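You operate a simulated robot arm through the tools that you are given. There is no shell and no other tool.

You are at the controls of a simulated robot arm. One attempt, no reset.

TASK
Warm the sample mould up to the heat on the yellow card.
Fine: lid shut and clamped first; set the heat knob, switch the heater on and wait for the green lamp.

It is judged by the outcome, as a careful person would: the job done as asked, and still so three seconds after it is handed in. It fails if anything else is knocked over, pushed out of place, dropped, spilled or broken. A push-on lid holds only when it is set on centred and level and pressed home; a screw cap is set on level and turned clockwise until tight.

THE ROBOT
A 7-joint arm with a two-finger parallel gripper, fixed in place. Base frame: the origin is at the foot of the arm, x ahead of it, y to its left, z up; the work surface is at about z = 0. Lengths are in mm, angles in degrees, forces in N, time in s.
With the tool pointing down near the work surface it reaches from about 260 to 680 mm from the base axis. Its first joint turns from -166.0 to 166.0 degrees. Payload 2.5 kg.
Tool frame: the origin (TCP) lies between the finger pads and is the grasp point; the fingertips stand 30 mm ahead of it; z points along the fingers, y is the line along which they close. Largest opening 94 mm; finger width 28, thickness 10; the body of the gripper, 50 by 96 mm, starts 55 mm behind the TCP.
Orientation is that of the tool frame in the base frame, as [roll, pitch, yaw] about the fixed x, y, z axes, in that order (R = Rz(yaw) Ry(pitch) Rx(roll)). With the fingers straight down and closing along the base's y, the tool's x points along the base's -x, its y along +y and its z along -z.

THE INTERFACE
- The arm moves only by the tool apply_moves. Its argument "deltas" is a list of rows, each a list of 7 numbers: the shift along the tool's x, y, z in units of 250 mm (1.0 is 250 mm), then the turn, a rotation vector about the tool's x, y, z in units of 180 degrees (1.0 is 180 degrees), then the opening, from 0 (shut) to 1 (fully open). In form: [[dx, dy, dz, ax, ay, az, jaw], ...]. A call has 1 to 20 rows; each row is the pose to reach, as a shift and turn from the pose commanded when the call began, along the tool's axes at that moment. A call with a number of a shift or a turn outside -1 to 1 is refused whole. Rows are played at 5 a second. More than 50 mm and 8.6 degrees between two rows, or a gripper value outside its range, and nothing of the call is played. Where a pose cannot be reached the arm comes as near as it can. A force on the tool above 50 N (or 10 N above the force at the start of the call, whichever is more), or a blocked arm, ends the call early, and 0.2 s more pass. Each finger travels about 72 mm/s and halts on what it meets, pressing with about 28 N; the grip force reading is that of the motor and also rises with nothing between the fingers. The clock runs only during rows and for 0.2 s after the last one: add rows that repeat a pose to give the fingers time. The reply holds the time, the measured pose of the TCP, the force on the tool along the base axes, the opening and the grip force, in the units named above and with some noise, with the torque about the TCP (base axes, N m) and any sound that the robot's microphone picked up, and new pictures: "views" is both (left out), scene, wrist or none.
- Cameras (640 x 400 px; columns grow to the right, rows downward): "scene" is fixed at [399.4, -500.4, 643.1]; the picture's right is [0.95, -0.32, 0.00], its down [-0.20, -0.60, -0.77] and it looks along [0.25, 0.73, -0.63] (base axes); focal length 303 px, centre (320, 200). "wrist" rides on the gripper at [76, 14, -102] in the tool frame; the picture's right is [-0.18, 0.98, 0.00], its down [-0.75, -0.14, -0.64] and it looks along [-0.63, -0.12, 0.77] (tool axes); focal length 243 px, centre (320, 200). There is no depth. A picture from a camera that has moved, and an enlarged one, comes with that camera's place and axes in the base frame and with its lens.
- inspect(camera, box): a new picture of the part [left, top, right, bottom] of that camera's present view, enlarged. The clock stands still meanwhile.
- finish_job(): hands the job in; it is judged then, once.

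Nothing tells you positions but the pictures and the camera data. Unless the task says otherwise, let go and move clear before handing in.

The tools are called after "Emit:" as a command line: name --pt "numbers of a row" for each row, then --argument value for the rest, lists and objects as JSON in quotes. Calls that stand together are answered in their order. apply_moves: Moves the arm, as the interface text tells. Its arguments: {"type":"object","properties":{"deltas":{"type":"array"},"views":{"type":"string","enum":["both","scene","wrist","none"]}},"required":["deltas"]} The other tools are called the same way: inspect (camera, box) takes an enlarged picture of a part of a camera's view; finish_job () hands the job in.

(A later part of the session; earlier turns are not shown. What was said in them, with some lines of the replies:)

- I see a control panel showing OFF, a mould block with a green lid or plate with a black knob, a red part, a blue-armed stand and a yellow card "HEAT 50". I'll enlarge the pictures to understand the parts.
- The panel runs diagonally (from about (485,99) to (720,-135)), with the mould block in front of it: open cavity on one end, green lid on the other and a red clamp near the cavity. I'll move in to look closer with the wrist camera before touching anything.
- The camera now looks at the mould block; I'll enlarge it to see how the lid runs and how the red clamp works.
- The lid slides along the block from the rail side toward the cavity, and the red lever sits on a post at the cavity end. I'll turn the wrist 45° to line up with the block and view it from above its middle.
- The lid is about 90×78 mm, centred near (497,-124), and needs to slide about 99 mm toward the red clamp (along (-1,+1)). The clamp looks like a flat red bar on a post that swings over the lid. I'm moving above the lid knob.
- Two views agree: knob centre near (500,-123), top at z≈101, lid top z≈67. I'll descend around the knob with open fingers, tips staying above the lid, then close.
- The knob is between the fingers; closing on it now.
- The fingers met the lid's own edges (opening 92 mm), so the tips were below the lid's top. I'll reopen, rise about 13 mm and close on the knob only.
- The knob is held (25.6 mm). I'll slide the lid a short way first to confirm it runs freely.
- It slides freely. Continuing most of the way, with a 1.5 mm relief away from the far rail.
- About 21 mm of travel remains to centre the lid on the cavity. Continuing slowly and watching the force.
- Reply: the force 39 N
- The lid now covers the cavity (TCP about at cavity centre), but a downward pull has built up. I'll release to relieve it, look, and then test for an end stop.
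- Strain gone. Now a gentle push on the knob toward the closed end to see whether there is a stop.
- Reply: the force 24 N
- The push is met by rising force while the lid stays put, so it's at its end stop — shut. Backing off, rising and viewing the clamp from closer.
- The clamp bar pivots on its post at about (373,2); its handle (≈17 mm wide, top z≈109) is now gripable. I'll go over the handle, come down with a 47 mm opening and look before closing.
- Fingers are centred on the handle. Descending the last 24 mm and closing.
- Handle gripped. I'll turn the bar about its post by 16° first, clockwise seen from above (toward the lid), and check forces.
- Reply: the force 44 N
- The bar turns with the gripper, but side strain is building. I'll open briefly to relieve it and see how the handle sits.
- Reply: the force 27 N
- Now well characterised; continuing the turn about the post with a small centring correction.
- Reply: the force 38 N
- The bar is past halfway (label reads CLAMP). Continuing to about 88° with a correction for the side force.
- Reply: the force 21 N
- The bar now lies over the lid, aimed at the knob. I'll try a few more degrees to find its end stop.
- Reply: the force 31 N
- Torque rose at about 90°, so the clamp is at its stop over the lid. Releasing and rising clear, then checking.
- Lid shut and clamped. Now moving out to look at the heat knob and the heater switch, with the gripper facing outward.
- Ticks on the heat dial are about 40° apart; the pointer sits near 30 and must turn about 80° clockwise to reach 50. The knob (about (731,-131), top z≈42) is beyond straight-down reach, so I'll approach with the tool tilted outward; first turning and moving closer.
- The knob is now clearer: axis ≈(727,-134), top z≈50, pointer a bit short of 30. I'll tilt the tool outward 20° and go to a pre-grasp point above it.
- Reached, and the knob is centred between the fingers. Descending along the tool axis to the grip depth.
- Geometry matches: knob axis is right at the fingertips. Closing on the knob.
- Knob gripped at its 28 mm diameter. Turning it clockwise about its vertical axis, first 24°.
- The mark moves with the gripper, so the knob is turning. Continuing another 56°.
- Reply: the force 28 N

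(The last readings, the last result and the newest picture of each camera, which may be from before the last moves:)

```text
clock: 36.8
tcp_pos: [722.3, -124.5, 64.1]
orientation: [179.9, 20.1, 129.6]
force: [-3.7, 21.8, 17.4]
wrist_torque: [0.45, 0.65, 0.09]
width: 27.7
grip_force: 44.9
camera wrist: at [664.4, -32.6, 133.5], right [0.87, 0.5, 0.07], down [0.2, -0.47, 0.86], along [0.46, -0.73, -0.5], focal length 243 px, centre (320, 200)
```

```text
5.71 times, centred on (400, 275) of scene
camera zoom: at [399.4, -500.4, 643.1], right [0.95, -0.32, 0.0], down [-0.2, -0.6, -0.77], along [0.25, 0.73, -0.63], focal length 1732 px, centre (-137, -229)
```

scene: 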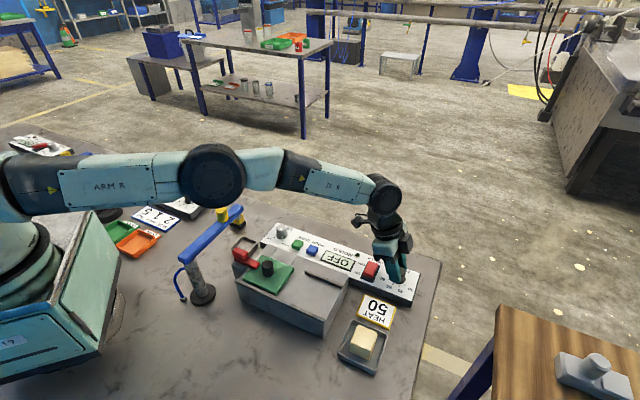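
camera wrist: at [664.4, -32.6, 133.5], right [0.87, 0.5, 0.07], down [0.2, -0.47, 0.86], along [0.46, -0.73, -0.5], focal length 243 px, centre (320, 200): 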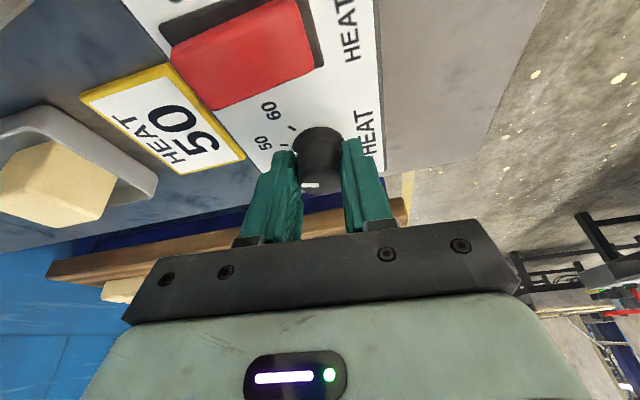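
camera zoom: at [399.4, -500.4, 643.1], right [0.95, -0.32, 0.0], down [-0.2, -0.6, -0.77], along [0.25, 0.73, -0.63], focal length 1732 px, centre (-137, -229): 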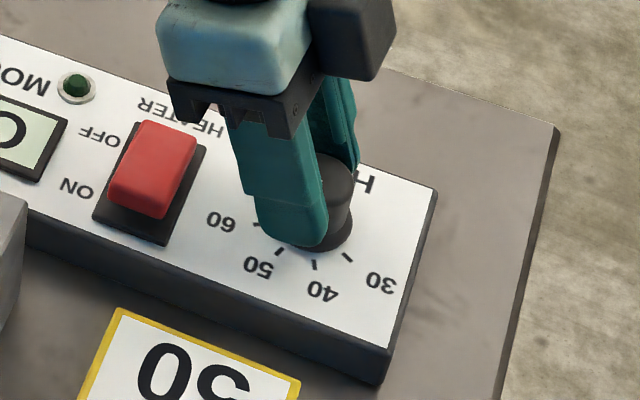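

The 50 tick now sits where the 30 tick did at the start, so the pointer is still about 18–20° short of 50, as it was of 30. Turning 18° more, then releasing to view the pointer.

Emit:
apply_moves --pt "-0.0004 0.0057 0.0001 0.0152 0 0.0418 0.1" --pt "-0.0015 0.0113 0.0005 0.0304 0 0.0836 0.1" --pt "-0.0019 0.0127 0.0007 0.0342 0 0.094 0.1" --pt "-0.0019 0.0127 0.0007 0.0342 0 0.094 0.1" --pt "-0.0019 0.0127 0.0007 0.0342 0 0.094 0.45" --pt "-0.0019 0.0127 0.0007 0.0342 0 0.094 0.5" --pt "-0.0019 0.0127 0.0007 0.0342 0 0.094 0.5" --views "both"

Emit:
inspect --camera "wrist" --box '[200, 80, 440, 240]'

Emit:
inspect --camera "scene" --box '[360, 240, 440, 310]'

```text
clock: 37.3
tcp_pos: [720.3, -120.9, 64.3]
orientation: [178.9, 20.7, 121.2]
force: [6.6, 1.2, -4.9]
wrist_torque: [-0.7, 0.52, 0.07]
width: 27.6
grip_force: 44.8
out of reach, approached as far as the arm can: row 1, 2
stopped in row 2: the force on the tool passed its limit at 76 N (the readings are from after the stop); the commanded pose is now the measured one
camera wrist: at [676.1, -22.5, 132.7], right [0.93, 0.37, 0.08], down [0.12, -0.49, 0.86], along [0.36, -0.79, -0.5], focal length 243 px, centre (320, 200)
```

scene: 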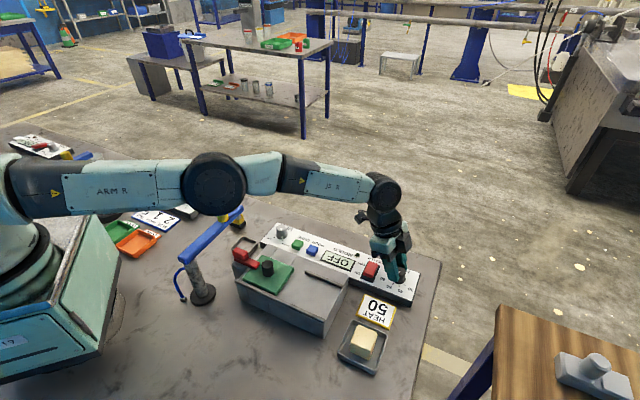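
wrist: 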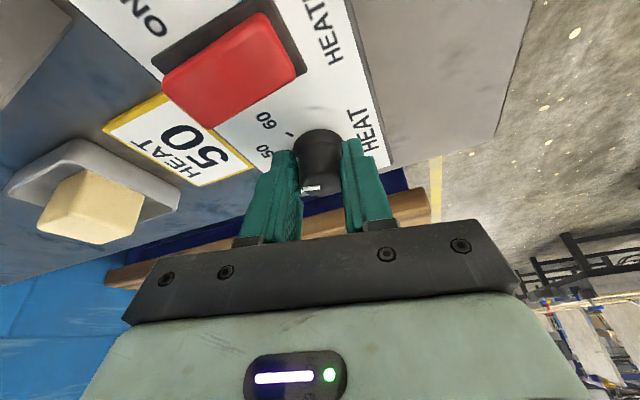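

```text
2.50 times, centred on (320, 160) of wrist
camera zoom: at [676.1, -22.5, 132.7], right [0.93, 0.37, 0.08], down [0.12, -0.49, 0.86], along [0.36, -0.79, -0.5], focal length 606 px, centre (320, 300)
```

zoom: 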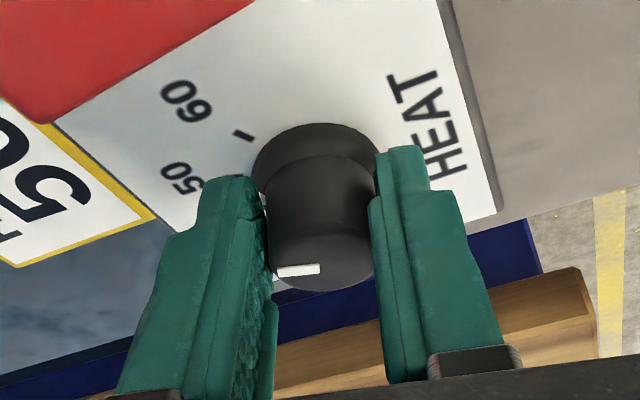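

```text
5.71 times, centred on (400, 275) of scene
camera zoom: at [399.4, -500.4, 643.1], right [0.95, -0.32, 0.0], down [-0.2, -0.6, -0.77], along [0.25, 0.73, -0.63], focal length 1732 px, centre (-137, -229)
```

zoom: 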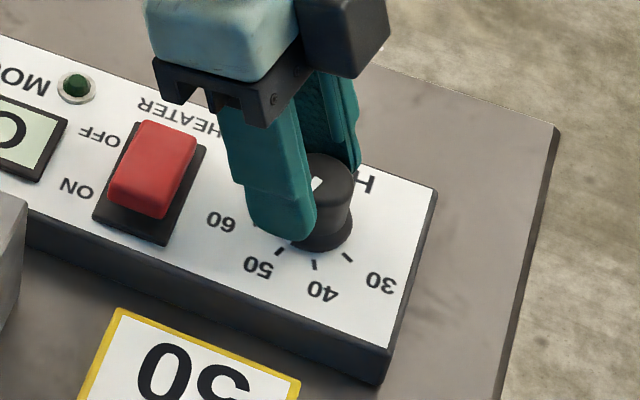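

The arm ran out of reach in that direction and stopped. I'll release, back off along the tool axis, and check the dial before regripping from a better angle.

Emit:
apply_moves --pt "0 0 0 0 0 0 0.4" --pt "0 0 0 0 0 0 0.5" --pt "0 0 -0.01 0 0 0 0.5" --pt "0 0 -0.09 0 0 0 0.5" --pt "0 0 -0.19 0 0 0 0.5" --pt "0 0 -0.28 0 0 0 0.5" --views "both"

Emit:
inspect --camera "wrist" --box '[200, 40, 440, 200]'

Emit:
inspect --camera "scene" --box '[370, 250, 430, 300]'

```text
clock: 38.7
tcp_pos: [707.0, -98.6, 128.9]
orientation: [178.9, 20.6, 121.2]
force: [0.2, 0.6, 0.0]
wrist_torque: [0.01, -0.01, -0.05]
width: 47.0
grip_force: 0.1
camera wrist: at [661.1, -1.1, 198.3], right [0.93, 0.37, 0.08], down [0.12, -0.49, 0.86], along [0.36, -0.79, -0.5], focal length 243 px, centre (320, 200)
```

scene: 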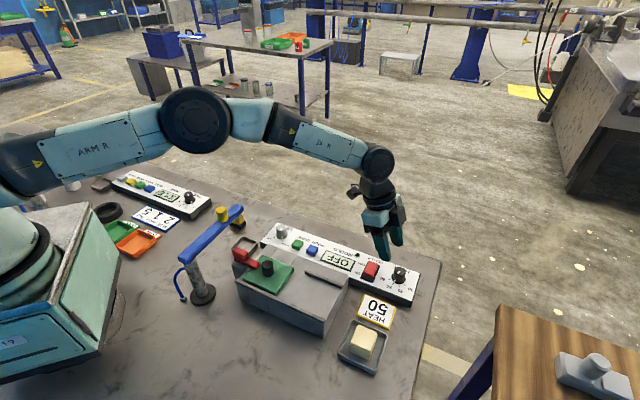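
wrist: 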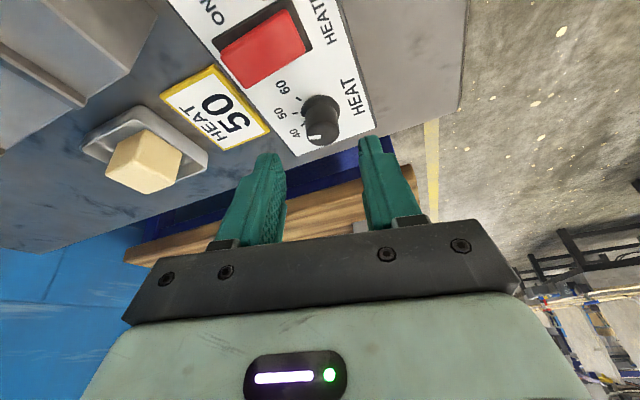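

```text
2.50 times, centred on (320, 120) of wrist
camera zoom: at [661.1, -1.1, 198.3], right [0.93, 0.37, 0.08], down [0.12, -0.49, 0.86], along [0.36, -0.79, -0.5], focal length 606 px, centre (320, 400)
```

zoom: 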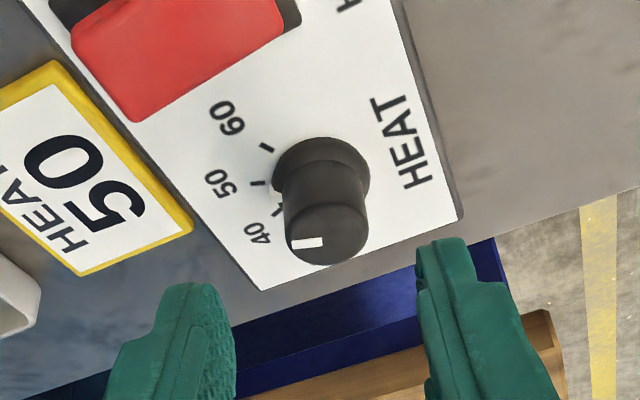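

```text
8.00 times, centred on (400, 275) of scene
camera zoom: at [399.4, -500.4, 643.1], right [0.95, -0.32, 0.0], down [-0.2, -0.6, -0.77], along [0.25, 0.73, -0.63], focal length 2424 px, centre (-320, -400)
```

zoom: 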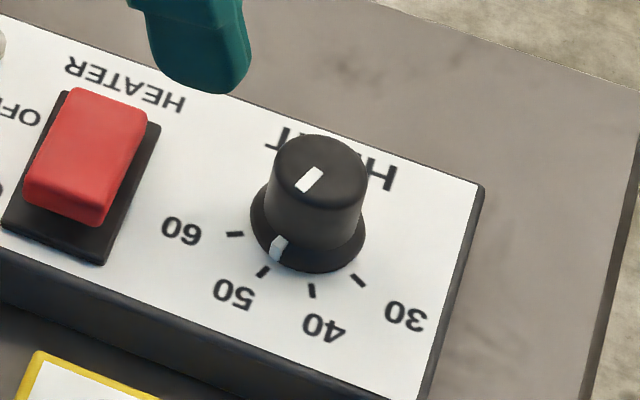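

The pointer now appears to be at or very near 50. I'll enlarge both views to check precisely.

Emit:
inspect --camera "wrist" --box '[280, 70, 360, 160]'

Emit:
inspect --camera "scene" --box '[383, 257, 415, 289]'

```text
4.44 times, centred on (320, 115) of wrist
camera zoom: at [661.1, -1.1, 198.3], right [0.93, 0.37, 0.08], down [0.12, -0.49, 0.86], along [0.36, -0.79, -0.5], focal length 1078 px, centre (320, 578)
```

zoom: 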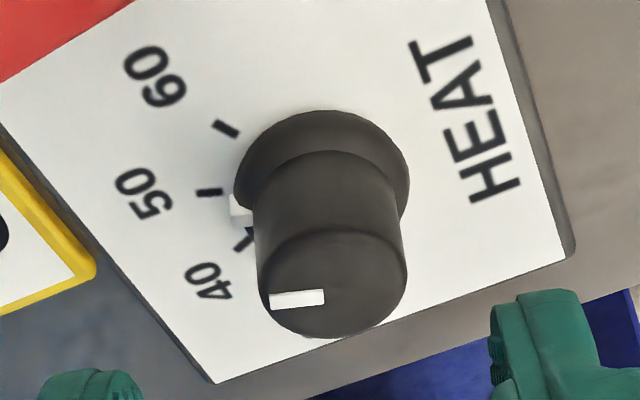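

```text
12.50 times, centred on (399, 273) of scene
camera zoom: at [399.4, -500.4, 643.1], right [0.95, -0.32, 0.0], down [-0.2, -0.6, -0.77], along [0.25, 0.73, -0.63], focal length 3788 px, centre (-668, -712)
```

zoom: 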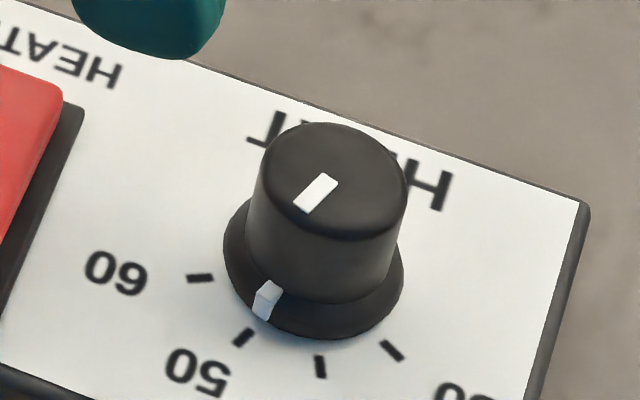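

Cross-checking both views puts the pointer at about -155.5°, with the 50 tick at -155°: the knob is set. Now a close look at the heater switch.

Emit:
inspect --camera "scene" --box '[345, 250, 395, 290]'

Emit:
inspect --camera "wrist" --box '[190, 0, 350, 100]'

```text
10.00 times, centred on (370, 270) of scene
camera zoom: at [399.4, -500.4, 643.1], right [0.95, -0.32, 0.0], down [-0.2, -0.6, -0.77], along [0.25, 0.73, -0.63], focal length 3030 px, centre (-180, -500)
```

zoom: 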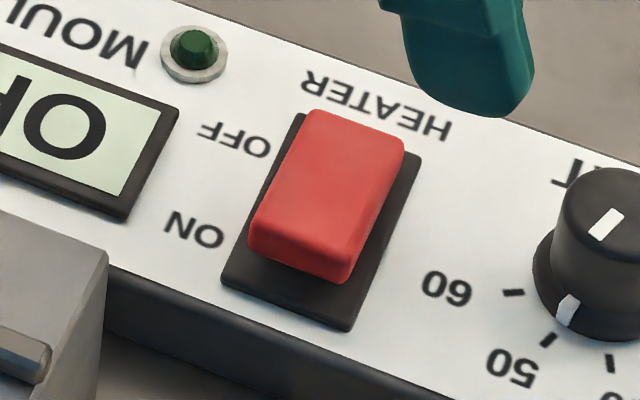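

```text
4.00 times, centred on (270, 50) of wrist
camera zoom: at [661.1, -1.1, 198.3], right [0.93, 0.37, 0.08], down [0.12, -0.49, 0.86], along [0.36, -0.79, -0.5], focal length 970 px, centre (520, 800)
```

zoom: 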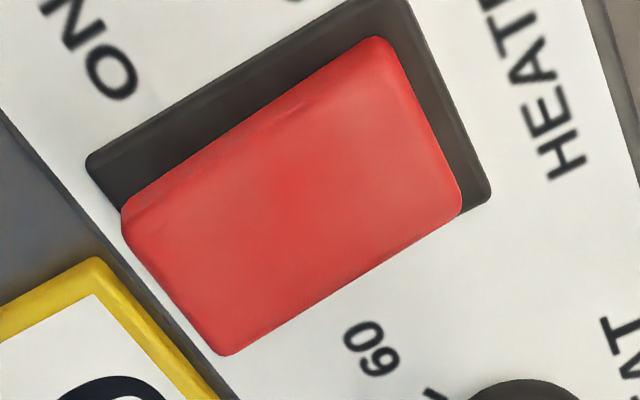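

The switch is a rocker with its ON end raised (about (656,-111), z≈35). I'll close the fingers, straighten the tool and go above the ON end to press it.

Emit:
apply_moves --pt "0.0 -0.02 -0.04 0 0 0 0.3" --pt "0.01 -0.08 -0.08 0 0.038 0 0.1" --pt "0.02 -0.13 -0.1 0 0.076 0 0" --pt "0.035 -0.187 -0.103 0 0.114 0 0" --pt "0.035 -0.187 -0.103 0 0.114 0 0" --views "both"

Emit:
inspect --camera "wrist" --box '[200, 20, 440, 200]'

```text
clock: 39.9
tcp_pos: [659.6, -109.7, 150.2]
orientation: [179.0, 0.0, 121.6]
force: [0.8, 0.2, 0.6]
wrist_torque: [0.01, -0.02, 0.01]
width: 0.0
grip_force: 28.0
camera wrist: at [629.4, -38.0, 252.5], right [0.93, 0.36, 0.02], down [0.26, -0.72, 0.64], along [0.24, -0.59, -0.77], focal length 243 px, centre (320, 200)
```

scene: 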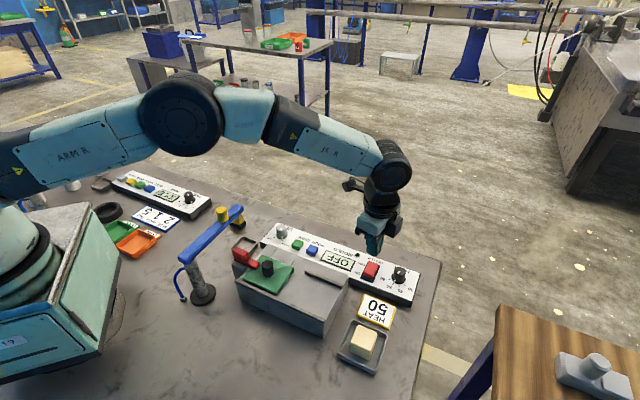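
wrist: 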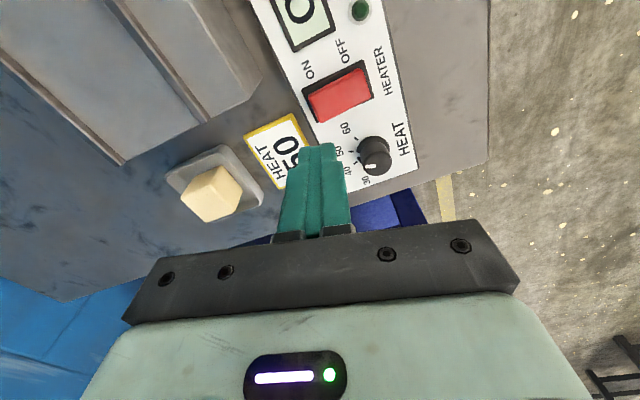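

```text
2.22 times, centred on (320, 110) of wrist
camera zoom: at [629.4, -38.0, 252.5], right [0.93, 0.36, 0.02], down [0.26, -0.72, 0.64], along [0.24, -0.59, -0.77], focal length 539 px, centre (320, 400)
```

zoom: 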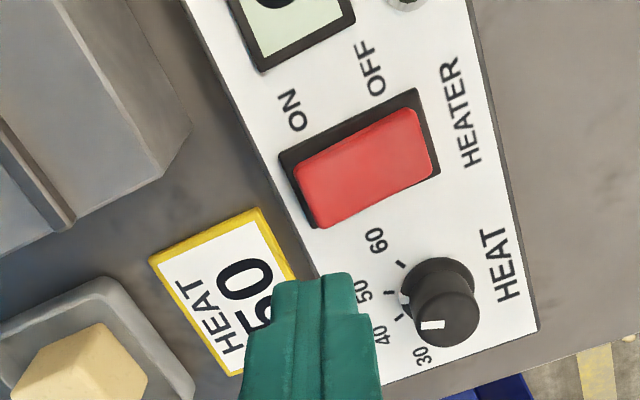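

ON end confirmed at ≈(656,-110). Turning the closed fingertips across the rocker and lowering to just above it.

Emit:
apply_moves --pt "0.005 0.0015 0.08 0 0 -0.037 0" --pt "0.0098 0.003 0.18 0 0 -0.0744 0" --pt "0.0098 0.003 0.26 0 0 -0.0744 0" --pt "0.0098 0.003 0.315 0 0 -0.0744 0" --pt "0.0098 0.003 0.315 0 0 -0.0744 0" --views "both"

Emit:
inspect --camera "wrist" --box '[200, 60, 440, 220]'

Emit:
inspect --camera "scene" --box '[335, 220, 415, 300]'

```text
clock: 41.1
tcp_pos: [657.2, -106.4, 70.9]
orientation: [179.0, 0.5, 135.0]
force: [0.1, -0.7, -0.5]
wrist_torque: [-0.01, -0.02, 0.0]
width: 0.3
grip_force: 28.2
camera wrist: at [613.2, -43.9, 172.9], right [0.83, 0.56, 0.02], down [0.42, -0.64, 0.64], along [0.38, -0.52, -0.76], focal length 243 px, centre (320, 200)
```

scene: 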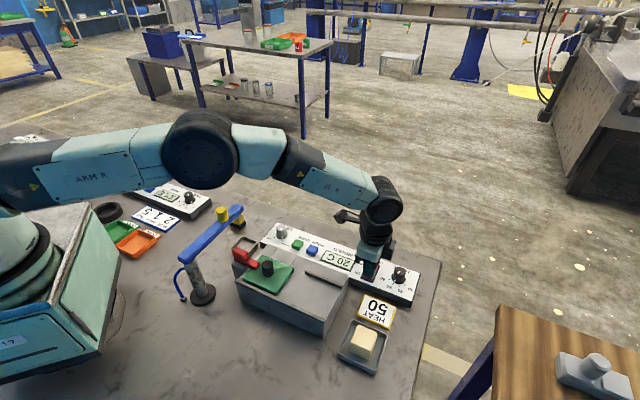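
wrist: 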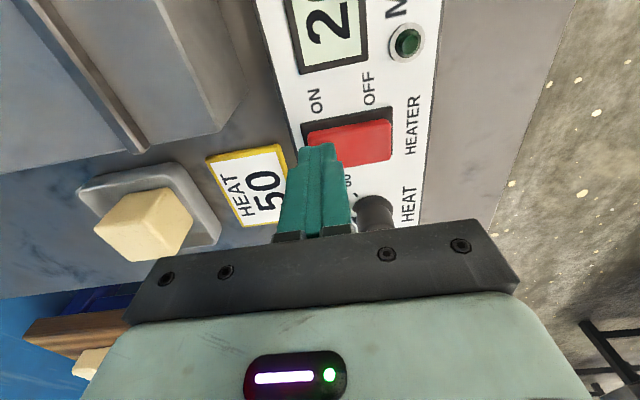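

```text
2.50 times, centred on (320, 140) of wrist
camera zoom: at [613.2, -43.9, 172.9], right [0.83, 0.56, 0.02], down [0.42, -0.64, 0.64], along [0.38, -0.52, -0.76], focal length 606 px, centre (320, 350)
```

zoom: 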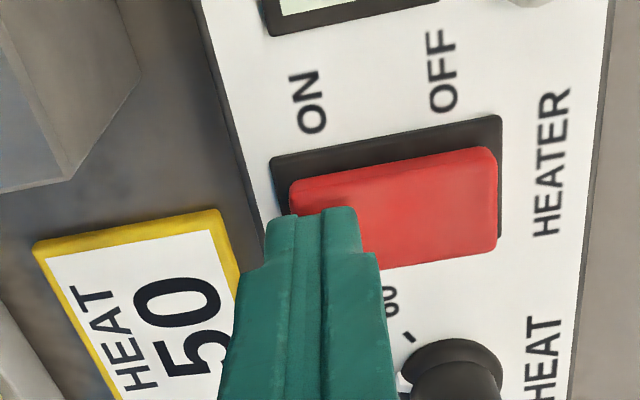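

```text
5.00 times, centred on (375, 260) of scene
camera zoom: at [399.4, -500.4, 643.1], right [0.95, -0.32, 0.0], down [-0.2, -0.6, -0.77], along [0.25, 0.73, -0.63], focal length 1515 px, centre (45, -100)
```

zoom: 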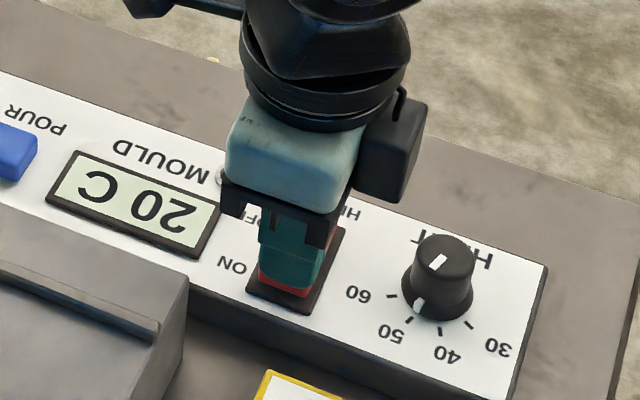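

The display changed to "20 C", so the rocker has already been pressed on. I'll lift away and look at the switch and display.

Emit:
apply_moves --pt "0 0 -0.1 0 0 0 0" --pt "0.0 0 -0.25 0 0 0 0" --pt "0.15 0 -0.4 0 0 0 0" --pt "0.3 0 -0.5 0 0 0 0" --pt "0.3 0 -0.5 0 0 0 0" --views "both"

Emit:
inspect --camera "scene" --box '[315, 240, 425, 310]'

```text
refused: row 3 steps farther than a row can; nothing moved
```

```text
5.71 times, centred on (370, 275) of scene
camera zoom: at [399.4, -500.4, 643.1], right [0.95, -0.32, 0.0], down [-0.2, -0.6, -0.77], along [0.25, 0.73, -0.63], focal length 1732 px, centre (34, -229)
```

zoom: 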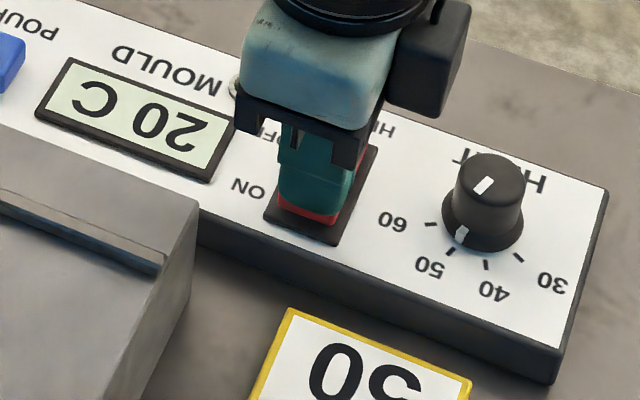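

One step was too long; retrying with smaller steps.

Emit:
apply_moves --pt "0 0 -0.1 0 0 0 0" --pt "0 0 -0.25 0 0 0 0" --pt "0.1 0 -0.38 0 0 0 0" --pt "0.22 0 -0.5 0 0 0 0" --pt "0.34 0 -0.6 0 0 0 0" --pt "0.34 0 -0.6 0 0 0 0" --views "both"

Emit:
inspect --camera "scene" --box '[315, 240, 425, 310]'

```text
clock: 42.5
tcp_pos: [593.9, -49.1, 223.0]
orientation: [179.0, 0.2, 135.0]
force: [-0.3, 0.4, 0.8]
wrist_torque: [-0.01, 0.0, 0.0]
width: 0.0
grip_force: 28.1
camera wrist: at [549.9, 13.6, 323.8], right [0.83, 0.56, 0.02], down [0.42, -0.64, 0.64], along [0.37, -0.52, -0.76], focal length 243 px, centre (320, 200)
```

scene: 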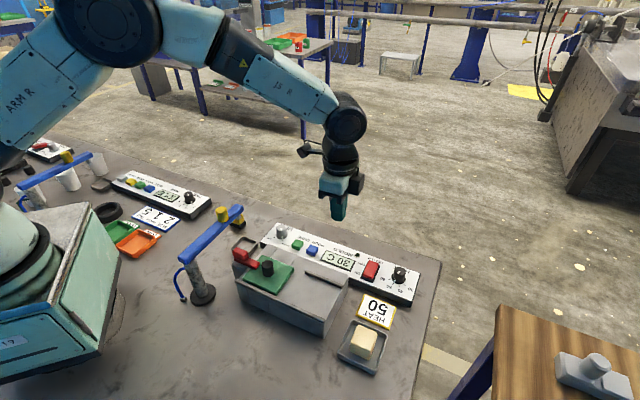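
wrist: 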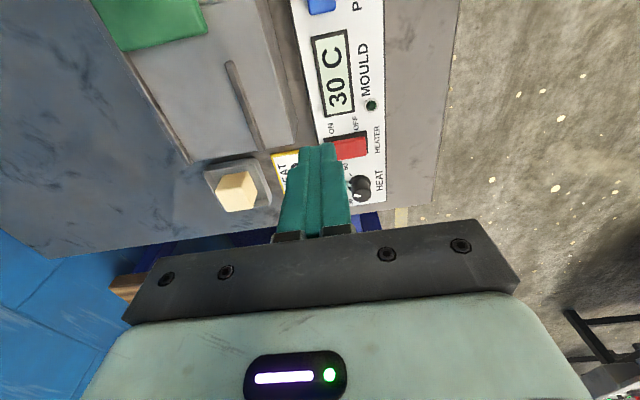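

```text
5.71 times, centred on (370, 275) of scene
camera zoom: at [399.4, -500.4, 643.1], right [0.95, -0.32, 0.0], down [-0.2, -0.6, -0.77], along [0.25, 0.73, -0.63], focal length 1732 px, centre (34, -229)
```

zoom: 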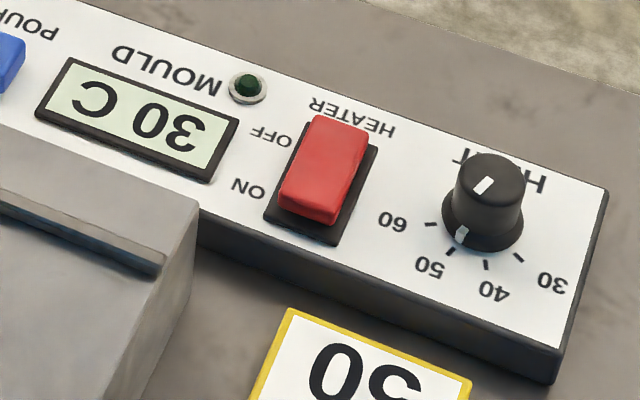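

The heater is on and the mould is warming (30 C). Waiting for the green lamp.

Emit:
apply_moves --pt "0 0 0 0 0 0 0" --pt "0 0 0 0 0 0 0" --pt "0 0 0 0 0 0 0" --pt "0 0 0 0 0 0 0" --pt "0 0 0 0 0 0 0" --pt "0 0 0 0 0 0 0" --pt "0 0 0 0 0 0 0" --pt "0 0 0 0 0 0 0" --pt "0 0 0 0 0 0 0" --pt "0 0 0 0 0 0 0" --pt "0 0 0 0 0 0 0" --pt "0 0 0 0 0 0 0" --pt "0 0 0 0 0 0 0" --pt "0 0 0 0 0 0 0" --pt "0 0 0 0 0 0 0" --pt "0 0 0 0 0 0 0" --pt "0 0 0 0 0 0 0" --pt "0 0 0 0 0 0 0" --pt "0 0 0 0 0 0 0" --pt "0 0 0 0 0 0 0" --views "scene"

Emit:
inspect --camera "scene" --box '[315, 240, 425, 310]'

```text
clock: 46.7
tcp_pos: [596.4, -49.7, 222.4]
orientation: [179.1, 0.2, 135.0]
force: [-0.5, -0.6, 0.5]
wrist_torque: [-0.01, 0.04, -0.02]
width: 0.1
grip_force: 28.1
```

scene: 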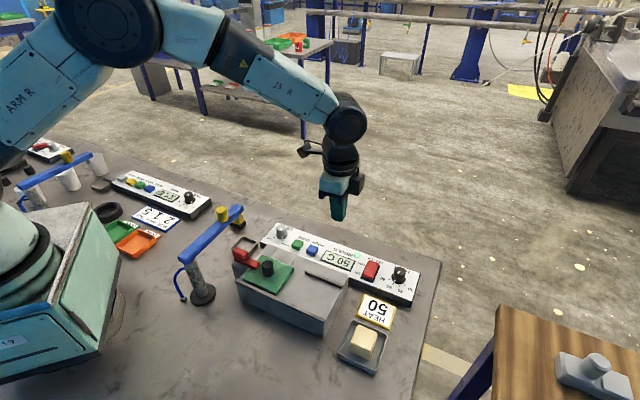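

```text
5.71 times, centred on (370, 275) of scene
camera zoom: at [399.4, -500.4, 643.1], right [0.95, -0.32, 0.0], down [-0.2, -0.6, -0.77], along [0.25, 0.73, -0.63], focal length 1732 px, centre (34, -229)
```

zoom: 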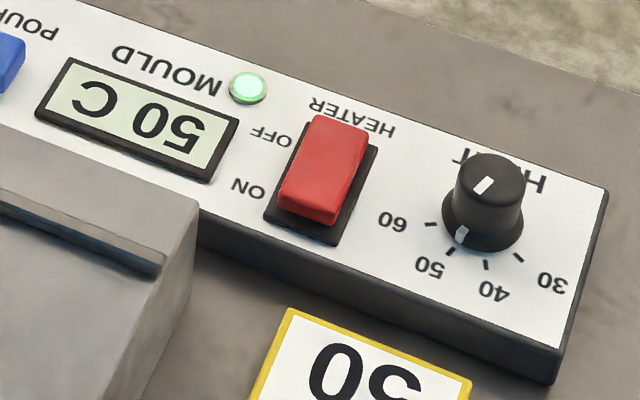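

The display reads 50 C and the lamp is green. I'll wait a little longer to confirm it holds, and check the clamp and lid once more.

Emit:
apply_moves --pt "0 0 0 0 0 0 0" --pt "0 0 0 0 0 0 0" --pt "0 0 0 0 0 0 0" --pt "0 0 0 0 0 0 0" --pt "0 0 0 0 0 0 0" --pt "0 0 0 0 0 0 0" --pt "0 0 0 0 0 0 0" --pt "0 0 0 0 0 0 0" --pt "0 0 0 0 0 0 0" --pt "0 0 0 0 0 0 0" --pt "0 0 0 0 0 0 0" --pt "0 0 0 0 0 0 0" --pt "0 0 0 0 0 0 0" --pt "0 0 0 0 0 0 0" --pt "0 0 0 0 0 0 0" --views "none"

Emit:
inspect --camera "scene" --box '[225, 220, 425, 330]'

```text
clock: 49.9
tcp_pos: [594.7, -49.9, 222.2]
orientation: [179.0, 0.4, 135.0]
force: [0.6, -0.7, -0.1]
wrist_torque: [0.02, -0.04, -0.01]
width: 0.1
grip_force: 28.0
```

```text
3.20 times, centred on (325, 275) of scene
camera zoom: at [399.4, -500.4, 643.1], right [0.95, -0.32, 0.0], down [-0.2, -0.6, -0.77], along [0.25, 0.73, -0.63], focal length 970 px, centre (304, -40)
```

zoom: 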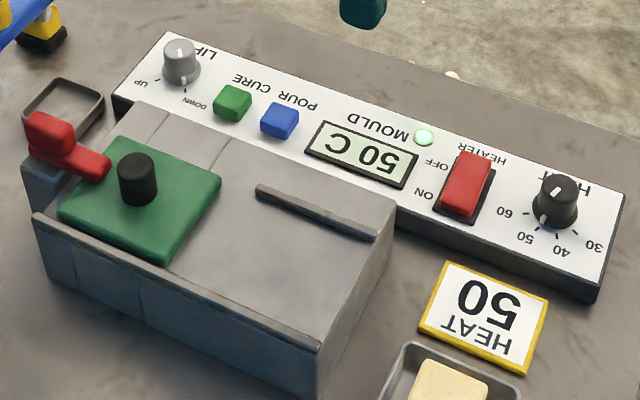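

The lid is shut and clamped, the knob is at 50, and the display holds at 50 C with the green lamp on. The arm is clear of everything, so I'm handing the job in.

Emit:
finish_job

```text
The job is handed in.
```

The sample mould is at 50 C, matching the yellow card, and the green lamp is on. The display was still reading 50 C three seconds later, just before I handed the job in.

- **Lid:** I slid it over the cavity to its end stop, then swung the red clamp bar across it until the bar reached its own stop.
- **Heat knob:** I turned it from just short of 30 round to the 50 mark. The arm ran out of reach near the end of that turn and stopped on its force limit. I released the knob, backed off and checked the pointer from two views; it sits on 50.
- **Heater switch:** it went on while I was lowering the fingers above it, slightly before I meant to press it. The lid was already clamped and the heat already set by then.

I saw nothing knocked over or moved out of place, and the arm is clear of the bench.
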